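You operate a simulated robot arm through the tools that you are given. There is no shell and no other tool. Be economical: measure what you need, move in short steps, check, and stop when the job is done.

Carry out the task below with a simulated two-armed robot. There is one attempt and no reset: what you move stays moved.

Task
Fit the 25 micron filter block and stand the housing in the steel drip tray.
Fine: lock it in and shut the vent; the lock lever drags the housing round, so hold it with the other hand.

Only the result counts: the job must be done as asked and must still hold three seconds after the hand-in. Knocking over, shifting, dropping, spilling or breaking anything else fails it.

Robot
Two 6-joint arms with two-finger parallel grippers on one trunk, on a base that drives. Base frame: it is fixed to the floor where the robot stands at the start and does not move with it; the origin is under the middle of the robot, x ahead of it, y to its left, z up. Lengths are in cm, angles in degrees, forces in N, time in s.
The left shoulder is at the start at [7, 16.6, 138], the right one opposite. With the tool pointing down near the work surface each hand reaches from about 38 to 80 cm from the robot's upright axis, wherever it stands, measured 20 degrees to its own side. Places, roughly: bowl of the filter housing [50, 30, 80]; filter lock lever [40, 20, 90]; filter vent lever [40, 40, 90]; steel drip tray [50, -40, 80]. Payload 3.91 kg a hand.
The tool frame of a hand sits at the grasp point between the pads (the TCP): z along the fingers, y along the line on which they close. The tips reach 3 cm beyond it. Largest opening 11 cm; finger width 2, thickness 1; the body of the gripper, 4.8 by 11.2 cm, starts 5.5 cm behind the TCP.
Orientation is told as [roll, pitch, yaw] about the base's x, y, z axes, in that order, counted from this pose: with the fingers straight down and closing along the base's y, the tool's x points along the base's -x, its y along +y and its z along -z.

Tools
- The arms move only by the tool arm_command. It takes "left_series", "right_series" or both (then of equal length, played together; a hand with none holds still); each is a list of rows, each a list of 7 numbers: the shift along the tool's x, y, z in m, then the turn, a rotation vector about the tool's x, y, z in degrees, then the gripper command, from -1 (fully open) to 1 (shut), values between in proportion. In form: [[tx, ty, tz, wx, wy, wz, hand], ...]. A call has 1 to 12 rows; each row shifts and turns the commanded pose from where the row before left it, along the tool's axes as they then stand. A row lasts 0.2 s, in which the tool goes at most 5 cm and 8.6 degrees; a call with a longer step from one row to the next is refused whole, and so is a gripper value outside its range. Where a pose cannot be reached the arm comes as near as it can. A force on the tool above 60 N (or 10 N above the force at the start of the call, whichever is more), or a blocked arm, ends the call early, and 0.2 s more pass. Each finger travels about 10.8 cm/s and halts on what it meets, pressing with about 36 N; the grip force reading is that of the motor and also rises with nothing between the fingers. The clock runs only during rows and for 0.2 s after the last one: add rows that do not move to give the fingers time. The reply holds the time, the measured pose of the TCP, the force on the tool along the base axes, the opening and the grip force, in the units named above and with some noise.
- Cameras (640 x 400 px; columns grow to the right, rows downward): "scene" is now at [12.18, 1.42, 158.1]; the picture's right is [0.17, -0.99, 0.00], its down [-0.80, -0.14, -0.58] and it looks along [0.57, 0.10, -0.81] (base axes); focal length 258 px, centre (320, 200). "left" rides on the left gripper at [7.7, -0.7, -11.5] in its tool frame; the picture's right is [0.09, 1.00, 0.00], its down [-0.80, 0.07, -0.59] and it looks along [-0.59, 0.05, 0.80] (tool axes); focal length 270 px, centre (320, 200). "right" rides on the right gripper at [7.7, 0.7, -11.4] in its tool frame; the picture's right is [-0.09, 1.00, 0.00], its down [-0.80, -0.07, -0.59] and it looks along [-0.59, -0.05, 0.80] (tool axes); focal length 270 px, centre (320, 200).
- get_image(camera): a new picture of that camera. No time passes.
- raise_lower(by): slides the trunk up (or, below 0, down) by that many cm; the arms and the scene camera ride with it, the base frame stays. It gives what a move gives, with no picture.
- steer(legs): drives the robot by 1 to 6 legs, each [ahead, left, turn to the left] in cm, cm and degrees, along the robot's own axes; the way and the turn of a leg run together, so that a leg with both is an arc; at most 150 cm and 180 degrees a leg. The arms and the cameras ride along, it lands a little off, and it stops where it bumps. It gives what a move gives.
- aim_head(pan, tilt): turns the head with the scene camera to pan (to the left, within 86 degrees either way) and tilt (down, from -29 to 69), counted from straight ahead of the robot. It gives what a move gives.
- measure_at(camera, pixels): for up to 12 pixels [column, row] of the newest picture of that camera ("zoom" is the newest enlarged one), the place [x, y, z] in the base frame of the surface seen there, good to about 0.2 cm. No time passes.
- zoom(camera, box): a new picture of the part [left, top, right, bottom] of that camera's present view, enlarged. No time passes.
- sign_off(): hands the job in; it is judged then, once.

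Keep the steps short. Do not move on a guess: measure, check each grasp and each placing, and mend mistakes. In all there are 80 turns and 58 pictures (those below and enlarged ones count). Leave the grippers open and the arms clear of the work at the hand-in unless told otherwise, and finish with a single line.

The tools are called after "Call:" by a JSON object that holds its "fn" and its "kwargs". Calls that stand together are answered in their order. arm_command: Moves the arms, as the interface text tells. Its arguments: {"type":"object","properties":{"left_series":{"type":"array"},"right_series":{"type":"array"}},"required":[]} The other tools are called the same way: raise_lower (by) slides the trunk up or down; steer (legs) drives the base; aim_head (pan, tilt) turns the head that bears the scene camera; get_image (camera) takes a picture; measure_at (camera, pixels) gives the place of the surface under pixels of a picture; zoom (camera, box) takes an enlarged picture of a part of a camera's view; sign_off () hands the job in.

At the start:

```text
t: 0.0
left_tool_pos: [39.47, 38.37, 114.29]
left_orientation: [0.0, 0.1, 0.0]
left_contact_force: [0.3, -0.3, 0.9]
left_opening: 11.0
left_finger_force: 0.1
right_tool_pos: [70.48, -11.81, 103.04]
right_orientation: [0.0, 0.1, 0.0]
right_contact_force: [-0.1, -0.1, -1.0]
right_opening: 11.0
right_finger_force: 0.1
trunk travel left (down, up): [-87.5, 6.5]
robot x, y, heading: [-0.23, -0.3, -0.1]
head pan, tilt: [9.8, 54.5]
```

scene: 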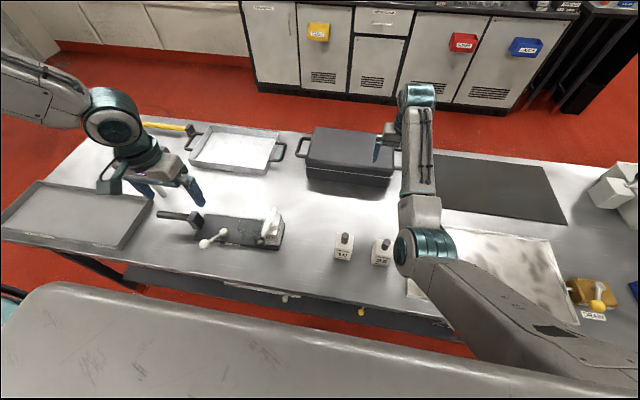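
right: 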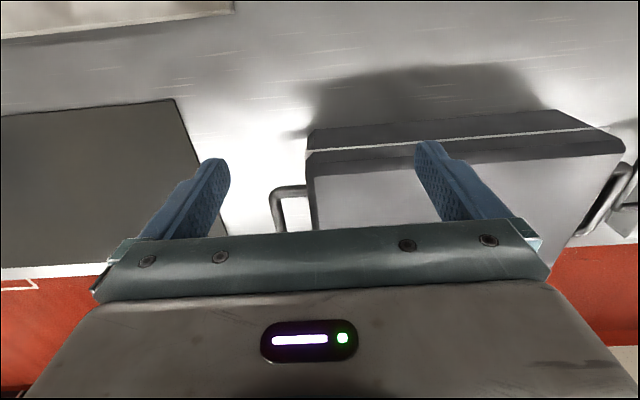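
left: 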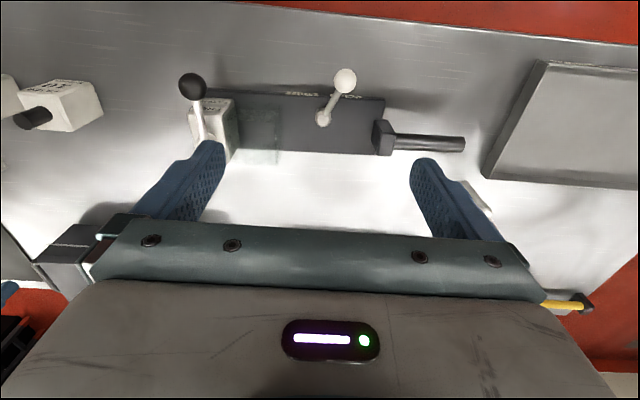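

I see the housing at about (235,230) and two small blocks at (343,247) and (382,250). I'll zoom in on both to read the labels.

Call:
{"fn": "zoom", "kwargs": {"camera": "scene", "box": [140, 180, 300, 280]}}

Call:
{"fn": "zoom", "kwargs": {"camera": "scene", "box": [310, 220, 406, 280]}}

Call:
{"fn": "zoom", "kwargs": {"camera": "left", "box": [160, 50, 480, 250]}}

```text
4.00 times, centred on (220, 230) of scene
```

zoom: 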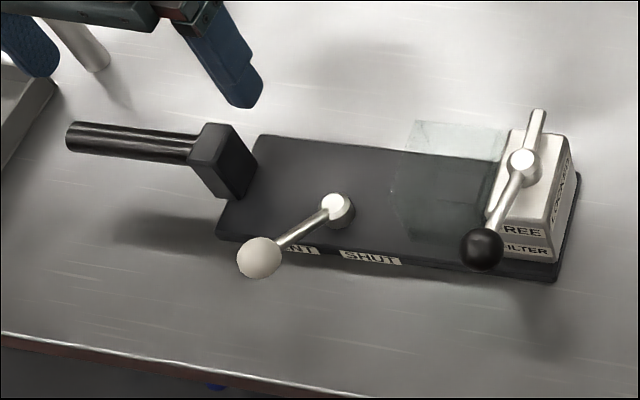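

```text
6.67 times, centred on (358, 250) of scene
```

zoom: 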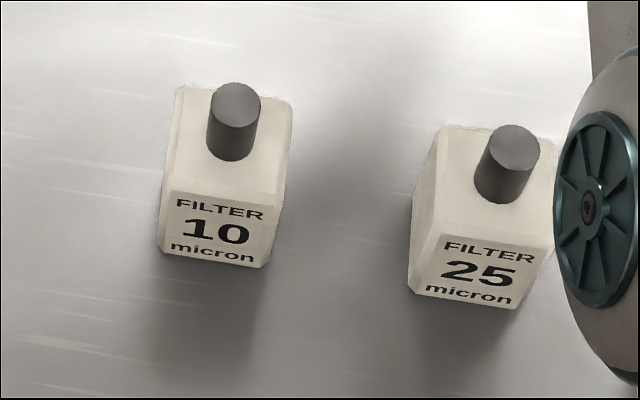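

```text
2.00 times, centred on (320, 150) of left
```

zoom: 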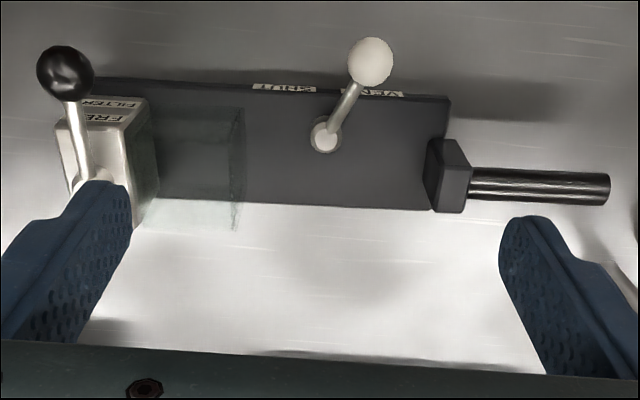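

The housing is a dark plate with a handle, a vent lever with a white ball, a lock post with a black ball, and a faint transparent box (the bowl). I'll measure points on it, using left camera pixels from the zoom.

Call:
{"fn": "measure_at", "kwargs": {"camera": "zoom", "pixels": [[65, 72], [78, 185], [371, 62], [325, 135], [447, 100], [432, 207], [455, 180], [605, 190], [240, 110], [238, 225], [150, 200], [100, 120]]}}

Call:
{"fn": "measure_at", "kwargs": {"camera": "scene", "pixels": [[345, 237], [385, 241], [344, 250], [382, 254], [194, 130], [281, 138], [190, 163], [265, 172], [240, 130], [300, 150], [235, 150]]}}

Call:
{"fn": "get_image", "kwargs": {"camera": "scene"}}

```text
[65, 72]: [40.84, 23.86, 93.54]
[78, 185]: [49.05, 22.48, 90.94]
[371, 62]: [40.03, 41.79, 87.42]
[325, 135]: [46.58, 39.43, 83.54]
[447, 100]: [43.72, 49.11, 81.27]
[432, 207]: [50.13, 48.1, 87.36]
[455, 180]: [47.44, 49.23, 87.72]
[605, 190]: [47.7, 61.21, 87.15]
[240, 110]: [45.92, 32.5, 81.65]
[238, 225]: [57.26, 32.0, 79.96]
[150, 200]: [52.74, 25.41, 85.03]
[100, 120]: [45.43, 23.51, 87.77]
```

```text
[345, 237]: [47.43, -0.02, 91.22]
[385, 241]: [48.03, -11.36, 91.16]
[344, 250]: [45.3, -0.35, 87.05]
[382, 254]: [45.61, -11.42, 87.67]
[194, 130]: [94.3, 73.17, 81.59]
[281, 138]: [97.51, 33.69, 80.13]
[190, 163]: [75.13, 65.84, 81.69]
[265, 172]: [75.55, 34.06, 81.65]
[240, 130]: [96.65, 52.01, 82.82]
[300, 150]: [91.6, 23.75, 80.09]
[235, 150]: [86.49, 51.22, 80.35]
```

```text
51 pictures are left
```

scene: 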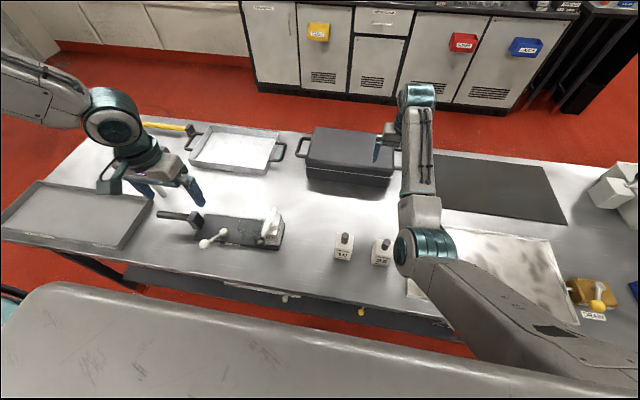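

The 25 micron block stands at about [47,-11.4], its knob top at z 91. The right arm hides the drip tray, so I'll pull that hand back and look there.

Call:
{"fn": "arm_command", "kwargs": {"right_series": [[0.03, -0.02, -0.01, 0, 0, 0, -1], [0.03, -0.02, -0.01, 0, 0, 0, -1], [0.03, -0.02, -0.01, 0, 0, 0, -1], [0.03, -0.02, -0.01, 0, 0, 0, -1], [0.03, -0.02, -0.01, 0, 0, 0, -1], [0.03, -0.02, -0.01, 0, 0, 0, -1], [0.03, -0.02, -0.01, 0, 0, 0, -1], [0.03, -0.02, -0.01, 0, 0, 0, -1]]}}

Call:
{"fn": "get_image", "kwargs": {"camera": "right"}}

Call:
{"fn": "get_image", "kwargs": {"camera": "scene"}}

```text
t: 1.8
left_tool_pos: [39.29, 38.23, 114.28]
left_orientation: [0.0, -0.1, 0.0]
left_contact_force: [-0.4, 0.5, -0.4]
left_opening: 10.97
left_finger_force: 0.0
right_tool_pos: [56.37, -26.26, 94.96]
right_orientation: [0.1, -0.3, 0.0]
right_contact_force: [-0.3, 0.1, 0.1]
right_opening: 10.97
right_finger_force: 0.1
right hand out of reach, approached as far as the arm can: row 1, 2, 3, 4, 5, 6, 7, 8
trunk travel left (down, up): [-87.5, 6.5]
robot x, y, heading: [0.16, 0.22, 0.1]
head pan, tilt: [9.8, 54.5]
```

```text
50 pictures are left
```

right: 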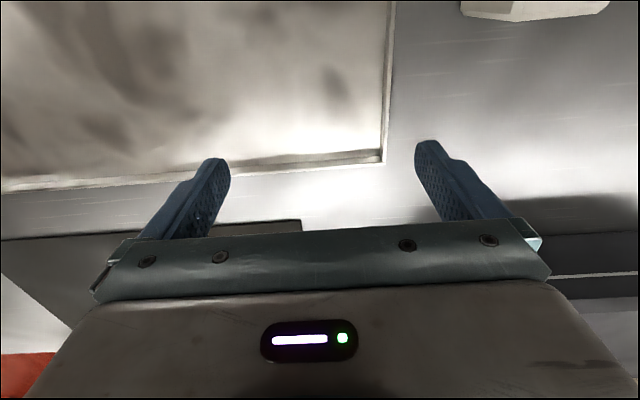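

```text
49 pictures are left
```

scene: 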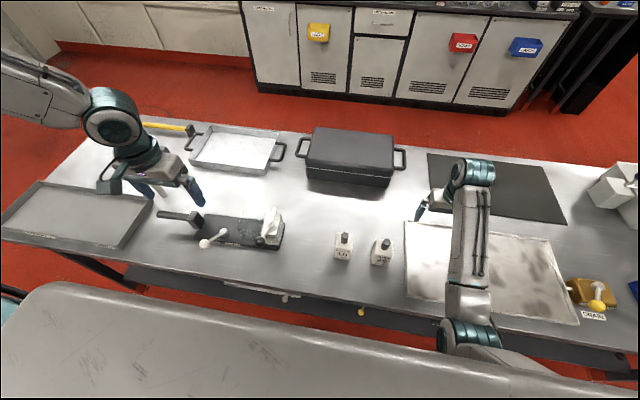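

Measuring the drip tray's corners, rim and floor, the block, and where the lock post sits.

Call:
{"fn": "measure_at", "kwargs": {"camera": "scene", "pixels": [[407, 223], [548, 239], [577, 322], [406, 296], [430, 260], [520, 280], [343, 238], [383, 242], [390, 251], [372, 240], [377, 262], [390, 263]]}}

Call:
{"fn": "zoom", "kwargs": {"camera": "scene", "box": [240, 195, 304, 255]}}

Call:
{"fn": "zoom", "kwargs": {"camera": "scene", "box": [400, 210, 600, 335]}}

```text
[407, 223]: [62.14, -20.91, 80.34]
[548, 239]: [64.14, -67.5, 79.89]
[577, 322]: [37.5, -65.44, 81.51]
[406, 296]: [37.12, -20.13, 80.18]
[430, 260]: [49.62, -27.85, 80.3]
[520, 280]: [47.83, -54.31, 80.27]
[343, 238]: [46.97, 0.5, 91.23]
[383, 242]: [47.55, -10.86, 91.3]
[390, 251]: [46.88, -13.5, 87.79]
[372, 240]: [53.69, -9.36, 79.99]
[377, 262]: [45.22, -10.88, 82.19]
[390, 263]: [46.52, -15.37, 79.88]
```

```text
6.67 times, centred on (272, 225) of scene
```

zoom: 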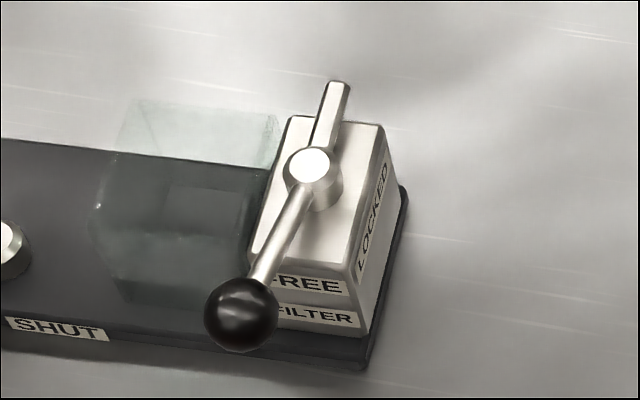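

```text
3.20 times, centred on (500, 272) of scene
```

zoom: 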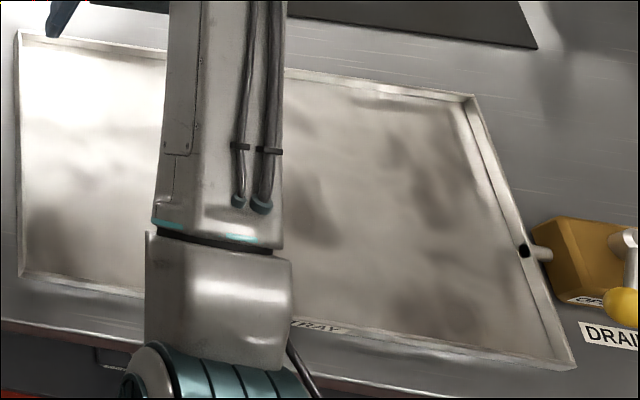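

The tray spans about x 37–63 and y -67 to -21. FREE is on the post's -x face and LOCKED on its -y face. I'll slide the left hand over the bowl (y≈29) for a clear view down into it.

Call:
{"fn": "arm_command", "kwargs": {"left_series": [[0, -0.03, 0, 0, 0, 0, -1], [0, -0.03, 0, 0, 0, 0, -1], [0, -0.02, 0, 0, 0, 0, -1]]}}

Call:
{"fn": "zoom", "kwargs": {"camera": "left", "box": [180, 40, 420, 190]}}

Call:
{"fn": "zoom", "kwargs": {"camera": "scene", "box": [180, 215, 260, 265]}}

```text
t: 2.6
left_tool_pos: [38.49, 33.5, 114.37]
left_orientation: [-0.3, -0.1, 0.0]
left_contact_force: [-0.5, 0.2, 0.5]
left_opening: 11.02
left_finger_force: 0.1
left hand out of reach, approached as far as the arm can: row 2, 3
right_tool_pos: [56.29, -25.86, 94.99]
right_orientation: [-0.1, -0.4, 0.0]
right_contact_force: [-0.2, 0.6, 0.4]
right_opening: 11.01
right_finger_force: 0.1
trunk travel left (down, up): [-87.5, 6.5]
robot x, y, heading: [-0.03, 0.28, -0.0]
head pan, tilt: [9.8, 54.5]
```

```text
2.67 times, centred on (300, 115) of left
```

zoom: 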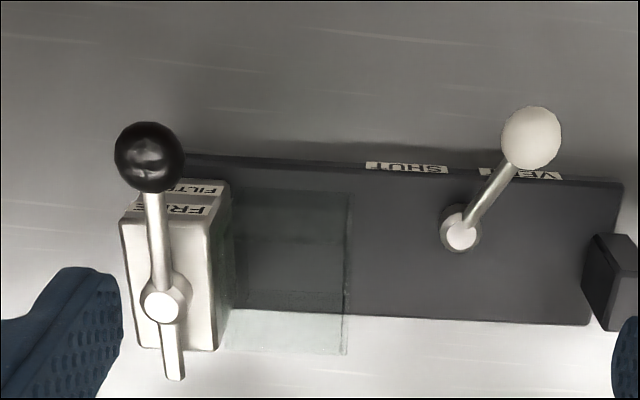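

```text
8.00 times, centred on (220, 240) of scene
```

zoom: 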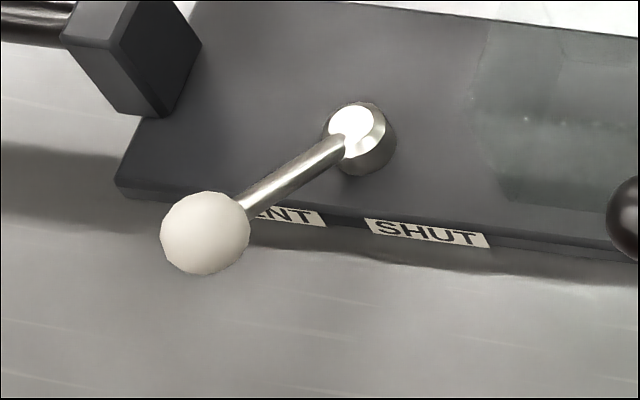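

VENT (current) and SHUT labels sit side by side, so the vent lever turns toward -y. Measuring labels and bowl next.

Call:
{"fn": "measure_at", "kwargs": {"camera": "zoom", "pixels": [[370, 225], [485, 242], [320, 218], [205, 225], [350, 120], [365, 165], [510, 195], [480, 90], [125, 180]]}}

Call:
{"fn": "zoom", "kwargs": {"camera": "left", "box": [220, 90, 340, 180]}}

```text
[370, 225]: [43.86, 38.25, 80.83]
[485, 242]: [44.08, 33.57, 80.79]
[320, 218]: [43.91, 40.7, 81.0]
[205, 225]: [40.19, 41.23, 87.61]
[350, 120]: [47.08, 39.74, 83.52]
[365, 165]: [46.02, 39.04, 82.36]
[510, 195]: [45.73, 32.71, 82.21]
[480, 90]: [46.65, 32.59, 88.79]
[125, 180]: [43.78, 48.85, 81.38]
```

```text
4.44 times, centred on (280, 135) of left
```

zoom: 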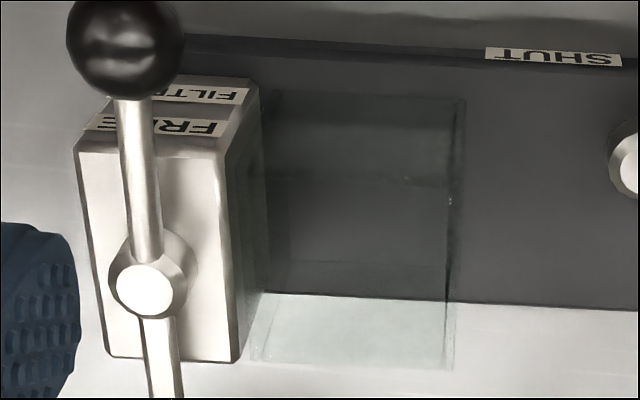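

Call:
{"fn": "measure_at", "kwargs": {"camera": "zoom", "pixels": [[452, 102], [462, 98], [450, 200], [447, 364], [455, 310], [262, 362], [350, 362], [265, 92], [410, 180], [350, 275], [145, 290], [165, 385]]}}

Call:
{"fn": "measure_at", "kwargs": {"camera": "scene", "pixels": [[244, 219], [251, 212], [265, 213], [266, 220], [252, 220], [258, 217], [250, 228], [253, 240]]}}

```text
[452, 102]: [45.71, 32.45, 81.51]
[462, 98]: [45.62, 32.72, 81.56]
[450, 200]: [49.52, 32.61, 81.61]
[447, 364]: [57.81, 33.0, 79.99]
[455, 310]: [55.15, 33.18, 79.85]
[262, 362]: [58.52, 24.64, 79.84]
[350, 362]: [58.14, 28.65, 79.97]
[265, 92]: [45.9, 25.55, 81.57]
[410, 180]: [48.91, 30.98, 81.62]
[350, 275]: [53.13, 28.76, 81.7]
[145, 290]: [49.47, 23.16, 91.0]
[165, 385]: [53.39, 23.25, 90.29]
```

```text
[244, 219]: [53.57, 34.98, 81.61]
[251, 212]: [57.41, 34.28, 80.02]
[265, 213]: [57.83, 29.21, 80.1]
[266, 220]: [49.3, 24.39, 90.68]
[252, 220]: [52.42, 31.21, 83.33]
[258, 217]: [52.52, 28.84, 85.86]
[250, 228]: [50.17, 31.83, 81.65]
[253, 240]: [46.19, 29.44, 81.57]
```

The bowl is a glass box about x 45.7–52.7, y 25.5–32.6, with its rim near z 88.7. I'll bring the right hand up and over the 25 micron block for a closer look.

Call:
{"fn": "arm_command", "kwargs": {"right_series": [[0, 0, -0.03, 0, 0, 0, -1], [0, 0.0, -0.03, 0, 0, 0, -1], [0.02, 0.035, 0, 0, 0, 0, -1], [0.02, 0.035, 0, 0, 0, 0, -1], [0.02, 0.035, 0, 0, 0, 0, -1], [0.02, 0.035, 0, 0, 0, 0, -1]]}}

Call:
{"fn": "get_image", "kwargs": {"camera": "right"}}

```text
t: 4.0
left_tool_pos: [38.56, 33.2, 114.4]
left_orientation: [-0.1, 0.0, 0.0]
left_contact_force: [0.3, -0.6, 0.1]
left_opening: 11.0
left_finger_force: 0.2
right_tool_pos: [51.9, -16.92, 94.56]
right_orientation: [-4.8, -0.8, -1.1]
right_contact_force: [-0.1, 0.4, -0.2]
right_opening: 11.01
right_finger_force: 0.0
right hand out of reach, approached as far as the arm can: row 1, 2, 3, 4
trunk travel left (down, up): [-87.5, 6.5]
robot x, y, heading: [0.04, -0.1, 0.2]
head pan, tilt: [9.8, 54.5]
```

```text
43 pictures are left
```

right: 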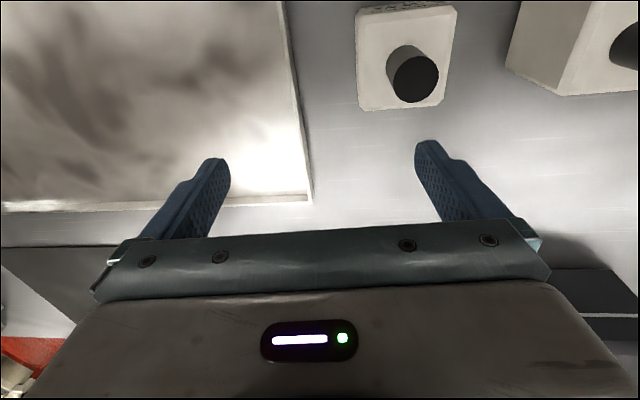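

The right hand can't go higher here and tilted slightly. I'll raise the trunk 6 cm for headroom before moving on.

Call:
{"fn": "raise_lower", "kwargs": {"by": 6}}

Call:
{"fn": "arm_command", "kwargs": {"right_series": [[0.0, 0, 0, -4.8, 0.8, -1.1, -1], [0.02, 0.015, 0, 0, 0, 0, -1], [0.02, 0.02, 0, 0, 0, 0, -1], [0.01, 0.02, 0, 0, 0, 0, -1]]}}

Call:
{"fn": "get_image", "kwargs": {"camera": "right"}}

```text
t: 5.0
left_tool_pos: [38.6, 33.2, 120.28]
left_orientation: [-0.1, 0.0, 0.0]
left_contact_force: [0.1, -0.3, 0.1]
left_opening: 11.0
left_finger_force: 0.1
right_tool_pos: [51.83, -16.88, 100.23]
right_orientation: [-4.7, -0.4, -1.1]
right_contact_force: [-0.3, 0.5, 1.0]
right_opening: 11.03
right_finger_force: 0.0
trunk travel left (down, up): [-93.5, 0.5]
robot x, y, heading: [0.04, -0.15, 0.3]
head pan, tilt: [9.8, 54.5]
```

```text
t: 5.9
left_tool_pos: [38.51, 33.13, 120.38]
left_orientation: [-0.1, -0.1, 0.0]
left_contact_force: [0.0, 0.2, 0.2]
left_opening: 10.98
left_finger_force: 0.1
right_tool_pos: [48.25, -17.51, 99.38]
right_orientation: [-4.2, 0.0, -0.3]
right_contact_force: [-0.2, -0.9, -0.4]
right_opening: 10.99
right_finger_force: 0.0
right hand out of reach, approached as far as the arm can: row 1, 3, 4
trunk travel left (down, up): [-93.5, 0.5]
robot x, y, heading: [-0.08, -0.29, -0.1]
head pan, tilt: [9.8, 54.5]
stopped in row 4 (right hand): the arm was blocked; the commanded pose is now the measured one
```

```text
42 pictures are left
```

right: 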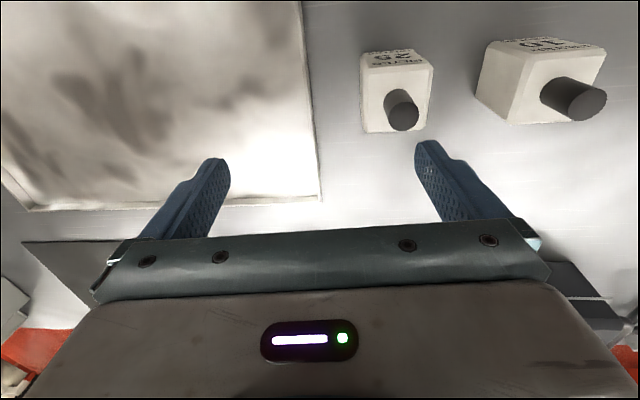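

Call:
{"fn": "get_image", "kwargs": {"camera": "scene"}}

```text
41 pictures are left
```

scene: 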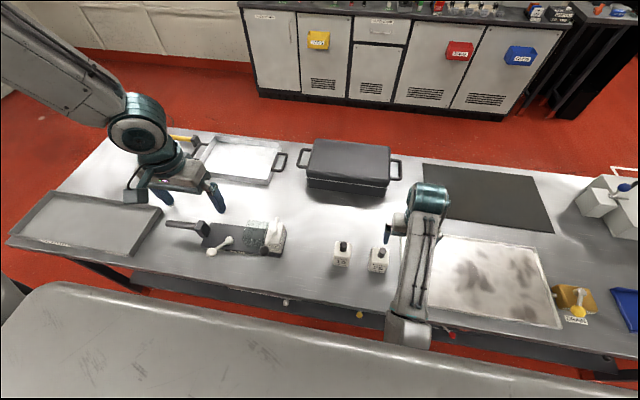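

The right arm works with its elbow low, which limits height when it is close in. I'll back the base 10 cm to give both arms more room. The tool tips (z≥96) stay clear of everything.

Call:
{"fn": "steer", "kwargs": {"legs": [[-10, 0, 0]]}}

Call:
{"fn": "arm_command", "kwargs": {"right_series": [[0, -0.03, 0, -4, 0, 0, -1], [-0.02, -0.04, 0, 0, 0, 0, -1], [-0.03, -0.04, 0, 0, 0, 0, -1], [-0.04, -0.03, 0, 0, 0, 0, -1], [-0.04, -0.03, 0, 0, 0, 0, -1]]}}

```text
t: 7.0
left_tool_pos: [29.32, 33.19, 120.06]
left_orientation: [-0.1, 0.3, 0.1]
left_contact_force: [0.4, 0.2, -0.2]
left_opening: 10.99
left_finger_force: 0.0
right_tool_pos: [39.07, -17.34, 99.19]
right_orientation: [-4.4, 0.3, -0.2]
right_contact_force: [-0.8, -0.9, 0.8]
right_opening: 11.02
right_finger_force: 0.0
trunk travel left (down, up): [-93.5, 0.5]
robot x, y, heading: [-9.87, 0.06, 0.1]
head pan, tilt: [9.8, 54.5]
```

```text
t: 8.2
left_tool_pos: [29.0, 33.22, 120.28]
left_orientation: [0.0, 0.1, 0.0]
left_contact_force: [-0.2, 0.1, 0.2]
left_opening: 11.01
left_finger_force: 0.0
right_tool_pos: [51.75, -34.61, 98.45]
right_orientation: [-0.3, 0.3, -0.3]
right_contact_force: [0.6, 0.0, -0.4]
right_opening: 11.02
right_finger_force: 0.0
right hand out of reach, approached as far as the arm can: row 1
trunk travel left (down, up): [-93.5, 0.5]
robot x, y, heading: [-10.31, 0.06, 0.2]
head pan, tilt: [9.8, 54.5]
```

Right hand is over the tray, clear. Now the left hand goes high across toward the 25 block, stopping above it to look.

Call:
{"fn": "arm_command", "kwargs": {"left_series": [[-0.02, -0.04, 0, 0, 0, 0, -1], [-0.02, -0.04, 0, 0, 0, 0, -1], [-0.02, -0.04, 0, 0, 0, 0, -1], [-0.02, -0.04, 0.01, 0, 0, 0, -1], [-0.02, -0.04, 0.01, 0, 0, 0, -1], [-0.01, -0.04, 0.02, 0, 0, 0, -1], [-0.01, -0.04, 0.02, 0, 0, 0, -1], [-0.01, -0.04, 0.02, 0, 0, 0, -1], [-0.005, -0.04, 0.02, 0, 0, 0, -1], [0, -0.04, 0.02, 0, 0, 0, -1], [0, -0.04, 0, 0, 0, 0, -1]]}}

Call:
{"fn": "get_image", "kwargs": {"camera": "left"}}

```text
t: 10.6
left_tool_pos: [23.8, 31.87, 114.61]
left_orientation: [-0.1, -0.2, 0.1]
left_contact_force: [-0.1, -0.2, 0.4]
left_opening: 10.99
left_finger_force: 0.1
left hand out of reach, approached as far as the arm can: row 1, 2, 3, 4, 5, 6, 7, 8, 9, 10, 11
right_tool_pos: [51.55, -34.5, 98.79]
right_orientation: [-0.3, -0.1, -0.2]
right_contact_force: [-0.9, 0.7, 0.0]
right_opening: 10.99
right_finger_force: 0.1
trunk travel left (down, up): [-93.5, 0.5]
robot x, y, heading: [-9.97, 0.21, 0.1]
head pan, tilt: [9.8, 54.5]
```

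```text
40 pictures are left
```

left: 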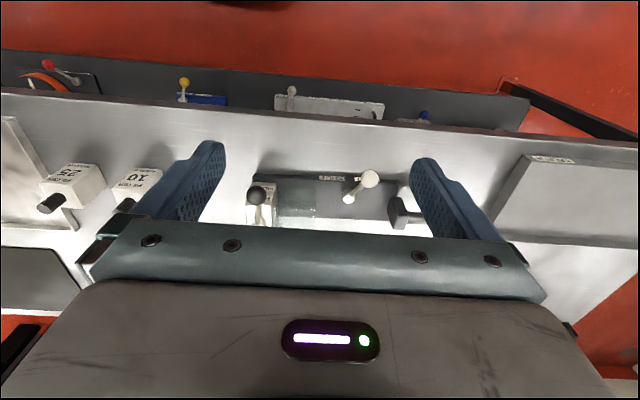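

The left arm sits at its inner limit. I'll send it straight ahead and slightly down first.

Call:
{"fn": "arm_command", "kwargs": {"left_series": [[-0.03, 0, 0.01, 0, 0, 0, -1], [-0.04, 0, 0.01, 0, 0, 0, -1], [-0.04, 0, 0.01, 0, 0, 0, -1], [-0.04, 0, 0.01, 0, 0, 0, -1], [-0.04, -0.02, 0.01, 0, 0, 0, -1], [-0.04, -0.03, 0.01, 0, 0, 0, -1], [-0.03, -0.04, 0, 0, 0, 0, -1]]}}

```text
refused: row 6 steps farther than a row can; nothing moved
```

Call:
{"fn": "arm_command", "kwargs": {"left_series": [[-0.03, 0, 0.01, 0, 0, 0, -1], [-0.04, 0, 0.01, 0, 0, 0, -1], [-0.04, 0, 0.01, 0, 0, 0, -1], [-0.04, 0, 0.01, 0, 0, 0, -1], [-0.04, -0.02, 0.01, 0, 0, 0, -1], [-0.03, -0.03, 0.01, 0, 0, 0, -1], [-0.02, -0.04, 0, 0, 0, 0, -1]]}}

```text
t: 12.2
left_tool_pos: [37.59, 39.15, 111.91]
left_orientation: [-0.1, -0.1, 0.0]
left_contact_force: [-0.3, -0.2, 0.0]
left_opening: 10.99
left_finger_force: 0.1
left hand out of reach, approached as far as the arm can: row 1, 2, 3, 4, 5, 6, 7
right_tool_pos: [51.56, -34.51, 98.76]
right_orientation: [-0.2, -0.1, -0.2]
right_contact_force: [0.5, -0.7, 0.5]
right_opening: 11.01
right_finger_force: 0.1
trunk travel left (down, up): [-93.5, 0.5]
robot x, y, heading: [-9.88, 0.28, -0.1]
head pan, tilt: [9.8, 54.5]
```

Height seems to be the issue. I'll lower the left hand 8 cm (tips stay near z 100, above all levers) and try moving right again.

Call:
{"fn": "arm_command", "kwargs": {"left_series": [[0, 0, 0.04, 0, 0, 0, -1], [0, 0, 0.04, 0, 0, 0, -1], [-0.02, -0.02, 0, 0, 0, 0, -1], [-0.02, -0.03, 0, 0, 0, 0, -1], [-0.02, -0.03, 0, 0, 0, 0, -1]]}}

Call:
{"fn": "get_image", "kwargs": {"camera": "scene"}}

```text
t: 13.4
left_tool_pos: [37.16, 40.38, 106.48]
left_orientation: [-0.3, 0.1, 0.0]
left_contact_force: [-0.3, -0.4, 0.7]
left_opening: 11.0
left_finger_force: 0.1
left hand out of reach, approached as far as the arm can: row 1, 2, 3, 4, 5
right_tool_pos: [51.53, -34.62, 98.67]
right_orientation: [-0.2, 0.0, -0.2]
right_contact_force: [0.8, 0.8, 0.4]
right_opening: 11.01
right_finger_force: 0.1
trunk travel left (down, up): [-93.5, 0.5]
robot x, y, heading: [-10.2, 0.43, -0.1]
head pan, tilt: [9.8, 54.5]
```

```text
39 pictures are left
```

scene: 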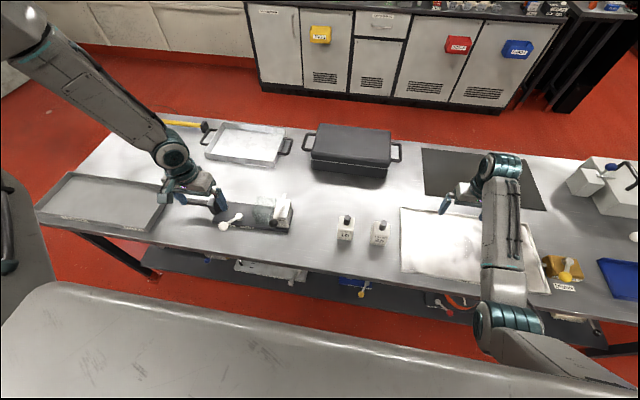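

Left is limited at this bearing while close in. I'll reach it farther ahead first, staying at tip height of about 100, then try moving inward.

Call:
{"fn": "arm_command", "kwargs": {"left_series": [[-0.03, 0.03, 0, 0, 0, 0, -1], [-0.04, 0.02, 0, 0, 0, 0, -1], [-0.04, 0.02, 0, 0, 0, 0, -1], [-0.04, 0.02, 0, 0, 0, 0, -1], [-0.04, 0.01, 0, 0, 0, 0, -1], [-0.04, 0.0, 0, 0, 0, 0, -1], [-0.04, 0.0, 0, 0, 0, 0, -1]]}}

Call:
{"fn": "arm_command", "kwargs": {"left_series": [[0, -0.04, 0, 0, 0, 0, -1], [0, -0.04, 0, 0, 0, 0, -1], [0, -0.04, 0, 0, 0, 0, -1], [0, -0.04, 0, 0, 0, 0, -1]]}}

```text
t: 15.0
left_tool_pos: [54.2, 55.1, 112.26]
left_orientation: [-0.2, -0.1, 0.0]
left_contact_force: [0.7, 0.2, -0.1]
left_opening: 11.0
left_finger_force: 0.1
left hand out of reach, approached as far as the arm can: row 2, 3, 4, 5, 6, 7
right_tool_pos: [51.69, -34.31, 98.75]
right_orientation: [-0.3, -0.1, -0.2]
right_contact_force: [0.1, 0.9, 0.0]
right_opening: 11.01
right_finger_force: 0.0
trunk travel left (down, up): [-93.5, 0.5]
robot x, y, heading: [-9.97, 0.29, 0.1]
head pan, tilt: [9.8, 54.5]
```

```text
t: 16.0
left_tool_pos: [46.65, 45.99, 114.14]
left_orientation: [-0.1, -0.2, 0.0]
left_contact_force: [-0.3, -0.5, 0.4]
left_opening: 11.0
left_finger_force: 0.0
left hand out of reach, approached as far as the arm can: row 1, 2, 3, 4
right_tool_pos: [51.54, -34.54, 98.7]
right_orientation: [-0.2, -0.1, -0.2]
right_contact_force: [1.2, -1.3, -1.9]
right_opening: 11.01
right_finger_force: 0.1
trunk travel left (down, up): [-93.5, 0.5]
robot x, y, heading: [-10.13, -0.17, 0.0]
head pan, tilt: [9.8, 54.5]
```

The limit looks like a fixed bearing of about 30°, possibly the wrist roll limit. I'll test by yawing the left tool clockwise while moving inward.

Call:
{"fn": "arm_command", "kwargs": {"left_series": [[0, 0.01, 0, 0, 0, 8, -1], [0, 0, 0, 0, 0, 8, -1], [0, 0, 0, 0, 0, 8, -1], [0, -0.03, 0, 0, 0, 0, -1], [0, -0.03, 0, 0, 0, 0, -1], [0, -0.03, 0, 0, 0, 0, -1]]}}

```text
t: 17.4
left_tool_pos: [41.08, 41.39, 114.5]
left_orientation: [-0.1, -0.1, -24.0]
left_contact_force: [0.2, 0.5, 1.1]
left_opening: 11.01
left_finger_force: 0.1
left hand out of reach, approached as far as the arm can: row 4, 5, 6
right_tool_pos: [51.52, -34.45, 98.77]
right_orientation: [-0.3, -0.2, -0.2]
right_contact_force: [0.3, 0.5, 0.5]
right_opening: 10.97
right_finger_force: 0.1
trunk travel left (down, up): [-93.5, 0.5]
robot x, y, heading: [-10.23, -0.11, 0.0]
head pan, tilt: [9.8, 54.5]
```

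Left is limited to bearings of 30° or more, and right has a better range. So the right hand will do the block. I'll move it inward over the 25 block, tips at z 95 and above the knobs.

Call:
{"fn": "arm_command", "kwargs": {"right_series": [[0, 0.04, 0, 0, 0, 0, -1], [0, 0.04, 0, 0, 0, 0, -1], [0, 0.04, 0, 0, 0, 0, -1], [0.01, 0.04, 0, 0, 0, 0, -1], [0.015, 0.04, 0, 0, 0, 0, -1], [0.015, 0.03, 0, 0, 0, 0, -1]]}}

Call:
{"fn": "get_image", "kwargs": {"camera": "right"}}

```text
t: 18.8
left_tool_pos: [41.22, 41.36, 114.44]
left_orientation: [-0.1, -0.1, -24.0]
left_contact_force: [-0.3, 0.2, -0.5]
left_opening: 10.98
left_finger_force: 0.0
right_tool_pos: [48.63, -14.21, 99.36]
right_orientation: [-2.9, -1.3, -1.4]
right_contact_force: [0.5, -0.5, -0.1]
right_opening: 10.99
right_finger_force: 0.1
trunk travel left (down, up): [-93.5, 0.5]
robot x, y, heading: [-10.36, 0.05, -0.1]
head pan, tilt: [9.8, 54.5]
```

```text
38 pictures are left
```

right: 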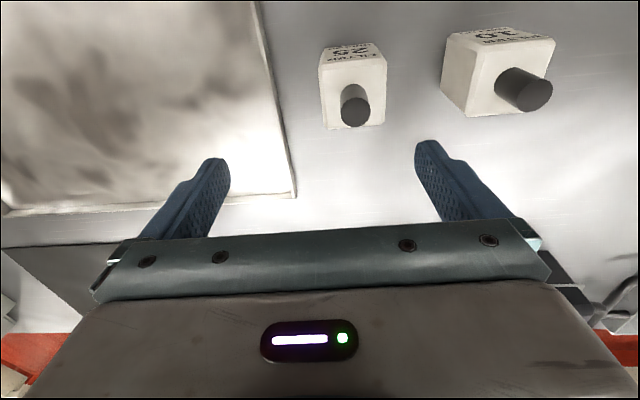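

The right arm lags 3 cm behind the command, so something presses on it. I'll look at the arm itself.

Call:
{"fn": "aim_head", "kwargs": {"pan": -35, "tilt": 60}}

Call:
{"fn": "get_image", "kwargs": {"camera": "scene"}}

Call:
{"fn": "aim_head", "kwargs": {"pan": 45, "tilt": 45}}

Call:
{"fn": "get_image", "kwargs": {"camera": "scene"}}

```text
t: 19.9
left_tool_pos: [41.11, 41.48, 114.5]
left_orientation: [-0.1, 0.0, -24.1]
left_contact_force: [0.8, 0.0, -0.8]
left_opening: 10.99
left_finger_force: 0.1
right_tool_pos: [48.48, -14.41, 99.06]
right_orientation: [-3.0, -0.9, -1.2]
right_contact_force: [0.1, -0.2, -0.6]
right_opening: 11.0
right_finger_force: 0.1
trunk travel left (down, up): [-93.5, 0.5]
robot x, y, heading: [-10.02, -0.06, 0.1]
head pan, tilt: [-35.0, 60.0]
```

```text
37 pictures are left
```

scene: 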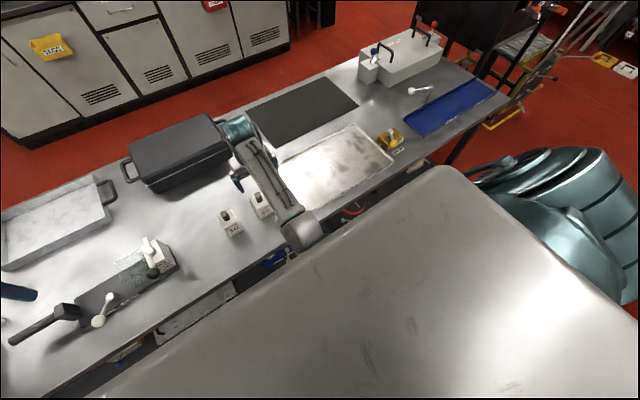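

```text
t: 21.5
left_tool_pos: [41.21, 41.34, 114.58]
left_orientation: [-0.1, -0.2, -24.0]
left_contact_force: [-0.1, -0.3, -0.4]
left_opening: 11.0
left_finger_force: 0.0
right_tool_pos: [48.21, -14.35, 98.81]
right_orientation: [-2.9, -0.6, -1.3]
right_contact_force: [0.0, 0.7, 0.4]
right_opening: 11.01
right_finger_force: 0.1
trunk travel left (down, up): [-93.5, 0.5]
robot x, y, heading: [-9.98, -0.04, 0.0]
head pan, tilt: [45.0, 45.0]
```

```text
36 pictures are left
```

scene: 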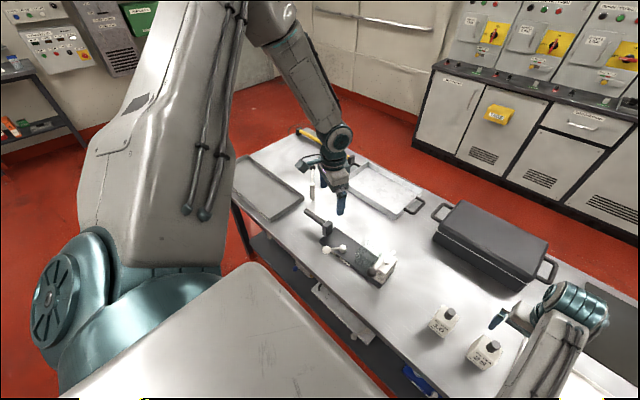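

The right elbow sits under the torso slab and presses on its edge when pulled in. With a longer forward reach it should clear, so I'll back off 15 cm and re-extend the right hand over the block.

Call:
{"fn": "steer", "kwargs": {"legs": [[-15, 0, 0]]}}

Call:
{"fn": "arm_command", "kwargs": {"right_series": [[-0.03, 0, 0, 0, 0, 0, -1], [-0.04, 0, 0, 0, 0, 0, -1], [-0.04, 0, 0, 0, 0, 0, -1], [-0.03, 0, 0, 0, 0, 0, -1], [0, 0, 0, 0, 0, 0, -1]]}}

Call:
{"fn": "get_image", "kwargs": {"camera": "right"}}

```text
t: 22.8
left_tool_pos: [26.61, 41.45, 114.42]
left_orientation: [-0.1, 0.1, -23.9]
left_contact_force: [0.7, -0.7, -0.4]
left_opening: 10.99
left_finger_force: 0.1
right_tool_pos: [33.44, -14.35, 98.33]
right_orientation: [-3.0, -0.3, -1.2]
right_contact_force: [0.6, 0.4, 0.5]
right_opening: 11.01
right_finger_force: 0.0
trunk travel left (down, up): [-93.5, 0.5]
robot x, y, heading: [-24.94, -0.26, 0.1]
head pan, tilt: [45.0, 45.0]
```

```text
t: 24.0
left_tool_pos: [26.3, 41.41, 114.36]
left_orientation: [-0.1, 0.0, -23.9]
left_contact_force: [0.4, -0.1, -0.1]
left_opening: 11.0
left_finger_force: 0.0
right_tool_pos: [47.07, -14.58, 98.42]
right_orientation: [-2.9, -0.4, -1.4]
right_contact_force: [-1.0, 1.2, -0.3]
right_opening: 10.99
right_finger_force: 0.1
trunk travel left (down, up): [-93.5, 0.5]
robot x, y, heading: [-25.33, 0.35, 0.0]
head pan, tilt: [45.0, 45.0]
```

```text
35 pictures are left
```

right: 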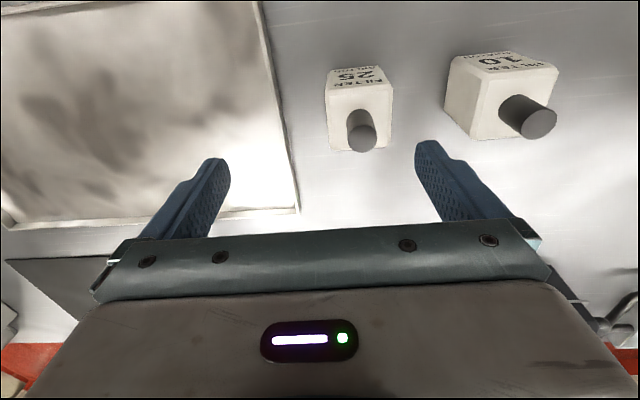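

No more warning. Measuring the 25 block's knob and faces in this view.

Call:
{"fn": "measure_at", "kwargs": {"camera": "right", "pixels": [[363, 138], [352, 112], [363, 152], [327, 92], [391, 86], [331, 150], [394, 146], [390, 68], [328, 72], [375, 128]]}}

Call:
{"fn": "arm_command", "kwargs": {"right_series": [[0.0, 0.015, 0, -2.9, 0.4, -1.4, -1], [0, 0.015, 0, 0, 0, 0, -1], [0, 0, 0, 0, 0, 0, -1]]}}

Call:
{"fn": "zoom", "kwargs": {"camera": "right", "box": [240, 30, 400, 180]}}

```text
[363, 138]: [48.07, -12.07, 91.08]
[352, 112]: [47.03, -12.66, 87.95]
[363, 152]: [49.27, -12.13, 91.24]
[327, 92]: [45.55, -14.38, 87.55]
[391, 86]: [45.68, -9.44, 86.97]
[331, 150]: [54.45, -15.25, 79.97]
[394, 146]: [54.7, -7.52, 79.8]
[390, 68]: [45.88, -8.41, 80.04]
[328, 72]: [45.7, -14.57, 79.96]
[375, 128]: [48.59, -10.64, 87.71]
```

```text
t: 24.8
left_tool_pos: [26.16, 41.39, 114.43]
left_orientation: [-0.1, -0.1, -23.9]
left_contact_force: [-0.4, 0.0, -0.4]
left_opening: 11.01
left_finger_force: 0.0
right_tool_pos: [47.03, -11.71, 98.53]
right_orientation: [0.0, 0.0, 0.2]
right_contact_force: [0.4, 0.3, -0.1]
right_opening: 11.0
right_finger_force: 0.1
trunk travel left (down, up): [-93.5, 0.5]
robot x, y, heading: [-24.95, -0.66, -0.2]
head pan, tilt: [45.0, 45.0]
```

```text
2.67 times, centred on (320, 105) of right
```

zoom: 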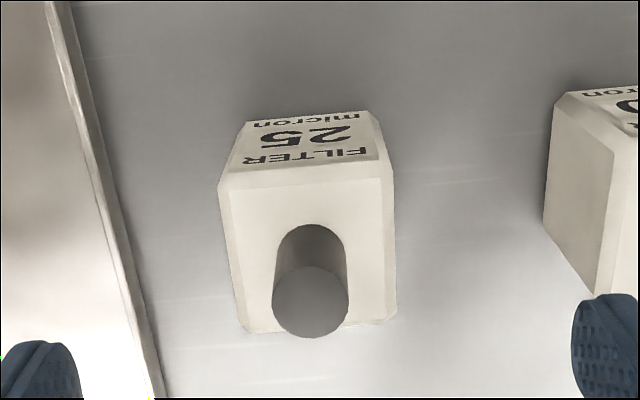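

Call:
{"fn": "measure_at", "kwargs": {"camera": "zoom", "pixels": [[234, 186], [380, 172], [250, 325], [390, 314], [226, 260], [391, 250], [310, 280], [310, 325], [278, 302], [345, 300], [252, 125], [365, 115]]}}

```text
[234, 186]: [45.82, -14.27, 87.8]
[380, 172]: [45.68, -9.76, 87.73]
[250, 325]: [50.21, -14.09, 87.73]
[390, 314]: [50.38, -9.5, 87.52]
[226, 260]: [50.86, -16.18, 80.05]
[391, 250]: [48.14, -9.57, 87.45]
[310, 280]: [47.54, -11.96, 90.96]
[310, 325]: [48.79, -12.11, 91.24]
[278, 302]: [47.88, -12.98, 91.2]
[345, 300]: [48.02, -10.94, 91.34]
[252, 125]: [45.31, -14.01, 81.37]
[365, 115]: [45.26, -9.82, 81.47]
```

The block is about square to the axes (yaw about 2°), its knob centre at [48.05, -11.97] and top at 91.2. Moving over it and lowering to z≈91.2, fingers still open.

Call:
{"fn": "arm_command", "kwargs": {"right_series": [[-0.01, -0.0025, 0.0, 0, 0, 0, -1], [0, 0, 0.03, 0, 0, 0, -1], [0, 0, 0.03, 0, 0, 0, -1], [0, 0, 0.012, 0, 0, 0, -1], [0, 0, 0, 0, 0, 0, -1]]}}

Call:
{"fn": "get_image", "kwargs": {"camera": "right"}}

```text
t: 26.0
left_tool_pos: [26.16, 41.32, 114.53]
left_orientation: [-0.1, -0.1, -24.0]
left_contact_force: [0.4, -0.2, 0.2]
left_opening: 10.99
left_finger_force: 0.0
right_tool_pos: [48.27, -12.02, 91.25]
right_orientation: [-0.1, 0.0, 0.1]
right_contact_force: [-0.1, -0.2, -0.6]
right_opening: 11.01
right_finger_force: 0.0
trunk travel left (down, up): [-93.5, 0.5]
robot x, y, heading: [-25.01, 0.01, 0.1]
head pan, tilt: [45.0, 45.0]
```

```text
33 pictures are left
```

right: 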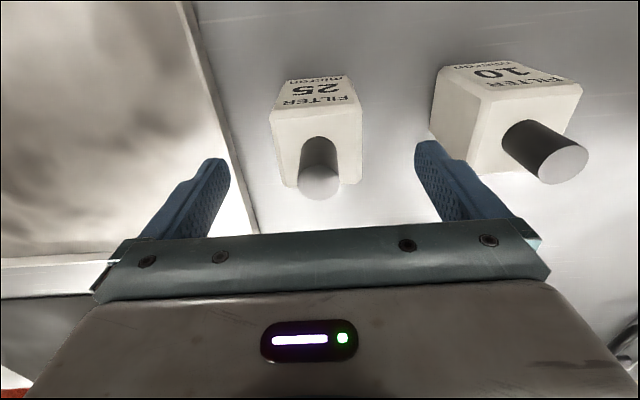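

The knob lies between the fingers. Closing, then a small lift to verify.

Call:
{"fn": "arm_command", "kwargs": {"right_series": [[0, 0, 0, 0, 0, 0, 1], [0, 0, 0, 0, 0, 0, 1], [0, 0, 0, 0, 0, 0, 1], [0, 0, 0, 0, 0, 0, 1], [0, 0, -0.02, 0, 0, 0, 1], [0, 0, -0.04, 0, 0, 0, 1], [0, 0, -0.04, 0, 0, 0, 1]]}}

Call:
{"fn": "get_image", "kwargs": {"camera": "right"}}

```text
t: 27.6
left_tool_pos: [26.25, 41.45, 114.4]
left_orientation: [-0.2, -0.1, -23.9]
left_contact_force: [0.3, -0.3, -0.6]
left_opening: 10.95
left_finger_force: 0.1
right_tool_pos: [48.24, -12.11, 101.37]
right_orientation: [0.0, 0.1, 0.2]
right_contact_force: [-0.1, -0.4, -2.2]
right_opening: 2.08
right_finger_force: 35.9
trunk travel left (down, up): [-93.5, 0.5]
robot x, y, heading: [-25.0, 0.42, 0.0]
head pan, tilt: [45.0, 45.0]
```

```text
32 pictures are left
```

right: 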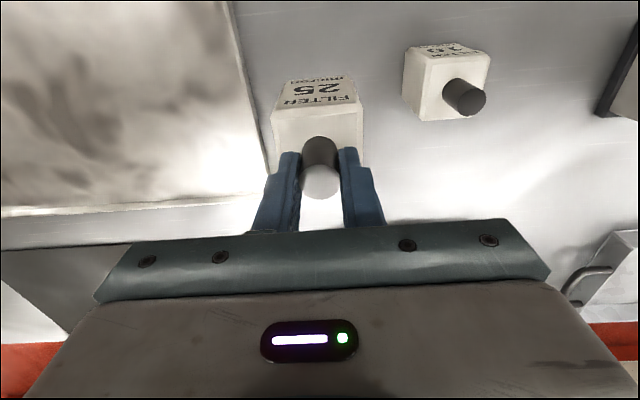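

Held firmly (opening 2.08). To clear the 10 micron knob and the lock ball (z≈95), I'll lift 6.5 cm more.

Call:
{"fn": "arm_command", "kwargs": {"right_series": [[0, 0, -0.03, 0, 0, 0, 1], [0, 0, -0.035, 0, 0, 0, 1], [0, 0, 0, 0, 0, 0, 1]]}}

```text
t: 28.4
left_tool_pos: [26.26, 41.52, 114.42]
left_orientation: [-0.1, -0.1, -24.0]
left_contact_force: [0.6, 0.7, -0.4]
left_opening: 11.03
left_finger_force: 0.0
right_tool_pos: [48.33, -11.92, 107.85]
right_orientation: [0.0, 0.0, 0.2]
right_contact_force: [-0.3, 0.5, -2.0]
right_opening: 2.08
right_finger_force: 36.4
trunk travel left (down, up): [-93.5, 0.5]
robot x, y, heading: [-25.21, -0.16, -0.1]
head pan, tilt: [45.0, 45.0]
```

Block bottom is now at about 96.6. Driving the base 40 cm left to bring the block over the bowl.

Call:
{"fn": "steer", "kwargs": {"legs": [[0, 40, 0]]}}

Call:
{"fn": "aim_head", "kwargs": {"pan": -10, "tilt": 45}}

Call:
{"fn": "get_image", "kwargs": {"camera": "right"}}

Call:
{"fn": "get_image", "kwargs": {"camera": "scene"}}

```text
t: 30.9
left_tool_pos: [26.01, 81.3, 114.59]
left_orientation: [0.1, -0.1, -23.8]
left_contact_force: [-0.4, -0.3, 0.2]
left_opening: 10.98
left_finger_force: 0.0
right_tool_pos: [48.21, 27.81, 107.86]
right_orientation: [0.1, -0.1, 0.3]
right_contact_force: [-0.8, -0.2, -1.4]
right_opening: 2.07
right_finger_force: 35.6
trunk travel left (down, up): [-93.5, 0.5]
robot x, y, heading: [-24.64, 39.75, 0.2]
head pan, tilt: [45.0, 45.0]
```

```text
t: 32.2
left_tool_pos: [26.02, 81.3, 114.47]
left_orientation: [-0.2, -0.1, -23.9]
left_contact_force: [-0.4, 0.4, 0.1]
left_opening: 11.02
left_finger_force: 0.0
right_tool_pos: [48.28, 28.04, 107.93]
right_orientation: [0.0, -0.1, 0.3]
right_contact_force: [-1.5, -1.1, -1.3]
right_opening: 2.08
right_finger_force: 35.5
trunk travel left (down, up): [-93.5, 0.5]
robot x, y, heading: [-25.03, 39.71, 0.4]
head pan, tilt: [-10.0, 45.0]
```

```text
31 pictures are left
```

right: 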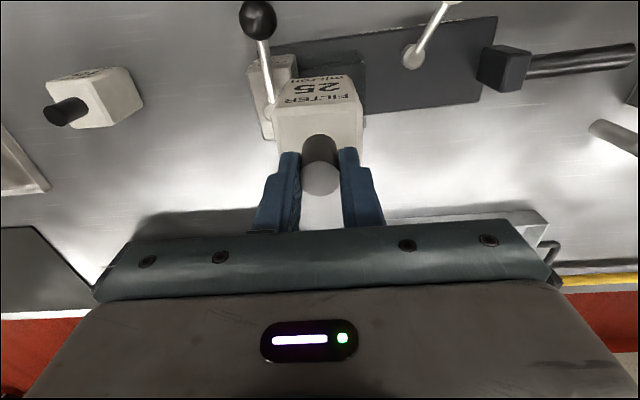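

```text
30 pictures are left
```

scene: 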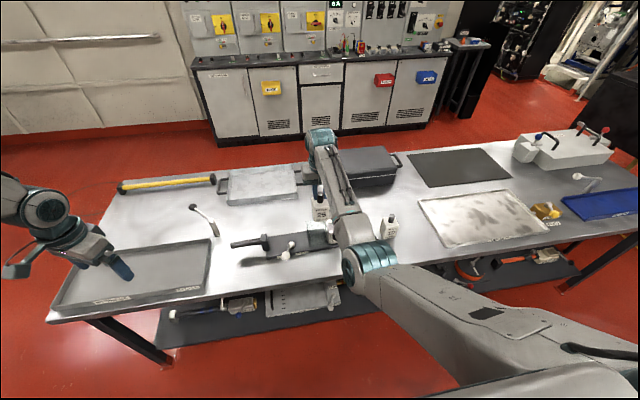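

The block hides the bowl in this view. I'll shift the hand 9 cm to +y for a clear look at the rim.

Call:
{"fn": "arm_command", "kwargs": {"right_series": [[0, 0.045, 0, 0, 0, 0, 1], [0, 0.045, 0, 0, 0, 0, 1], [0, 0, 0, 0, 0, 0, 1]]}}

Call:
{"fn": "zoom", "kwargs": {"camera": "right", "box": [120, 0, 300, 150]}}

```text
t: 33.0
left_tool_pos: [26.16, 81.28, 114.49]
left_orientation: [0.0, -0.1, -23.7]
left_contact_force: [0.5, -1.3, 0.6]
left_opening: 11.01
left_finger_force: 0.0
right_tool_pos: [48.18, 37.05, 107.84]
right_orientation: [0.0, 0.0, 0.2]
right_contact_force: [0.7, -0.4, -0.4]
right_opening: 2.06
right_finger_force: 35.7
trunk travel left (down, up): [-93.5, 0.5]
robot x, y, heading: [-25.1, 39.84, 0.2]
head pan, tilt: [-10.0, 45.0]
```

```text
2.67 times, centred on (210, 75) of right
```

zoom: 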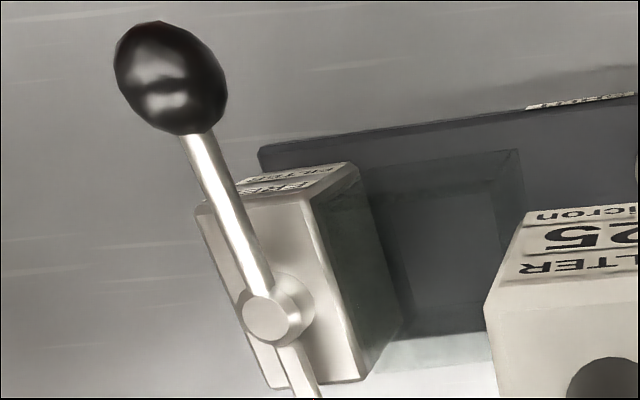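

Call:
{"fn": "zoom", "kwargs": {"camera": "right", "box": [205, 35, 275, 145]}}

```text
3.64 times, centred on (240, 90) of right
```

zoom: 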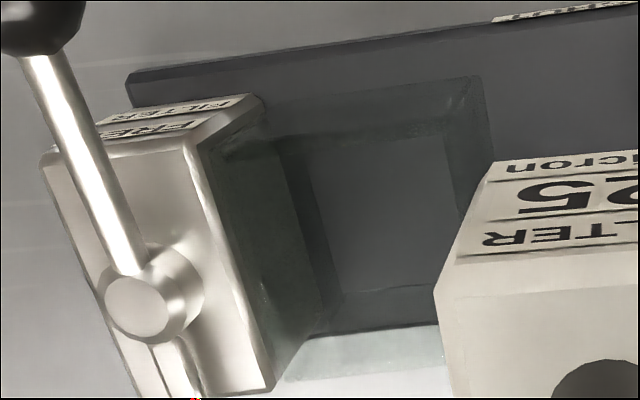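

Call:
{"fn": "measure_at", "kwargs": {"camera": "zoom", "pixels": [[445, 134], [278, 142], [340, 325], [400, 290], [480, 80], [487, 130], [265, 125], [442, 332], [290, 378], [262, 105], [270, 385], [190, 370]]}}

```text
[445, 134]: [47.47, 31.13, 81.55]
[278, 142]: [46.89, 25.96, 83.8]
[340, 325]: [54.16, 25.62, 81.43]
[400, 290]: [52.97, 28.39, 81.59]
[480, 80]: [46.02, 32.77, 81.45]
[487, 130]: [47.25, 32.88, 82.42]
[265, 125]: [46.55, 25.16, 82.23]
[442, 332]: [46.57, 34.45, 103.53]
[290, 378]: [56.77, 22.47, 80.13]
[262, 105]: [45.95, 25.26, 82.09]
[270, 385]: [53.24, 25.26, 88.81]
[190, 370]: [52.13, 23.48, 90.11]
```

Call:
{"fn": "measure_at", "kwargs": {"camera": "zoom", "pixels": [[497, 166], [632, 153], [462, 262], [630, 243], [455, 275], [632, 257], [135, 88], [470, 38], [620, 16], [160, 340], [205, 165], [265, 380]]}}

Call:
{"fn": "measure_at", "kwargs": {"camera": "right", "pixels": [[280, 112], [356, 105], [282, 160], [358, 153]]}}

```text
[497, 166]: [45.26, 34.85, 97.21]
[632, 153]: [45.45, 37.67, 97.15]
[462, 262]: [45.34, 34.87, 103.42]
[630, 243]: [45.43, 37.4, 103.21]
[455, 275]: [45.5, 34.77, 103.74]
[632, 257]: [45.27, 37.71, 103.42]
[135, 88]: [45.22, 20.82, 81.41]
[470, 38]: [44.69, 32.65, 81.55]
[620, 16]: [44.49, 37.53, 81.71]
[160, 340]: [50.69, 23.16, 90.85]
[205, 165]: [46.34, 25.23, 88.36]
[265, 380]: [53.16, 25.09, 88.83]
```

```text
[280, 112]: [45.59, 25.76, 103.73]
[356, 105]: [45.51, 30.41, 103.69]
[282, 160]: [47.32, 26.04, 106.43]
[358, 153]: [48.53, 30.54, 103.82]
```

Bowl centre works out at about [49.45, 29.2]; block and housing yaws agree within about 1°. Moving over it and lowering until the block's bottom is just above the rim (TCP z≈101).

Call:
{"fn": "arm_command", "kwargs": {"right_series": [[0, -0.04, 0, 0, 0, 0, 1], [-0.0127, -0.0385, 0, 0, 0, 0, 1], [0, 0, 0.03, 0, 0, 0, 1], [0, 0, 0.035, 0, 0, 0, 1], [0, 0, 0, 0, 0, 0, 1]]}}

Call:
{"fn": "aim_head", "kwargs": {"pan": -8, "tilt": 38}}

Call:
{"fn": "zoom", "kwargs": {"camera": "right", "box": [220, 20, 400, 200]}}

Call:
{"fn": "zoom", "kwargs": {"camera": "scene", "box": [240, 200, 380, 300]}}

```text
t: 34.2
left_tool_pos: [26.13, 81.43, 114.49]
left_orientation: [-0.2, -0.1, -23.8]
left_contact_force: [0.6, 0.0, -0.2]
left_opening: 11.0
left_finger_force: 0.1
right_tool_pos: [49.37, 29.06, 101.4]
right_orientation: [-0.1, 0.1, 0.2]
right_contact_force: [0.1, 0.3, -1.3]
right_opening: 2.06
right_finger_force: 35.9
trunk travel left (down, up): [-93.5, 0.5]
robot x, y, heading: [-24.84, 39.66, 0.0]
head pan, tilt: [-10.0, 45.0]
```

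```text
t: 34.8
left_tool_pos: [26.08, 81.32, 114.41]
left_orientation: [-0.2, -0.1, -23.8]
left_contact_force: [0.3, 1.2, 0.0]
left_opening: 10.98
left_finger_force: 0.0
right_tool_pos: [49.32, 29.19, 101.43]
right_orientation: [-0.1, 0.0, 0.2]
right_contact_force: [0.5, 0.4, -1.5]
right_opening: 2.08
right_finger_force: 35.4
trunk travel left (down, up): [-93.5, 0.5]
robot x, y, heading: [-24.75, 39.85, 0.3]
head pan, tilt: [-8.0, 38.0]
```

```text
2.22 times, centred on (310, 110) of right
```

zoom: 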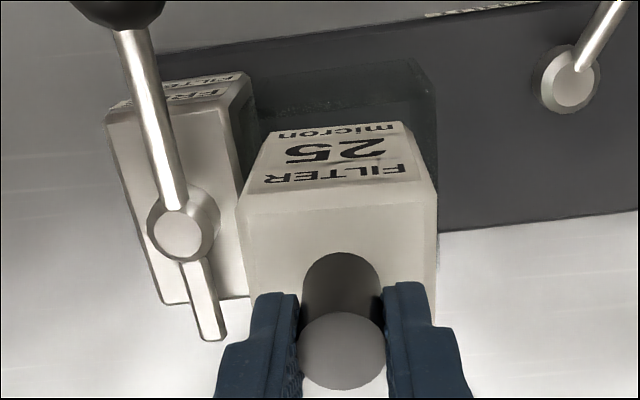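

```text
4.00 times, centred on (310, 250) of scene
```

zoom: 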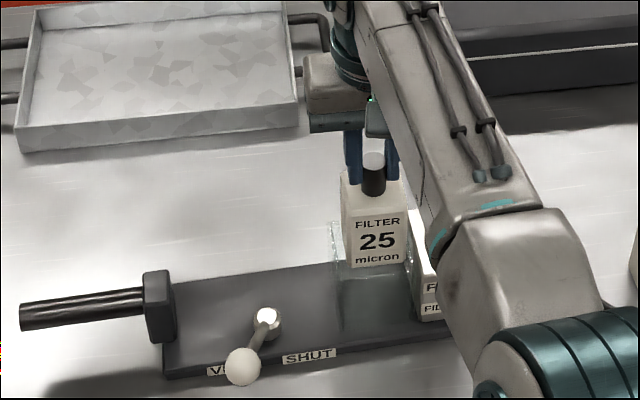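

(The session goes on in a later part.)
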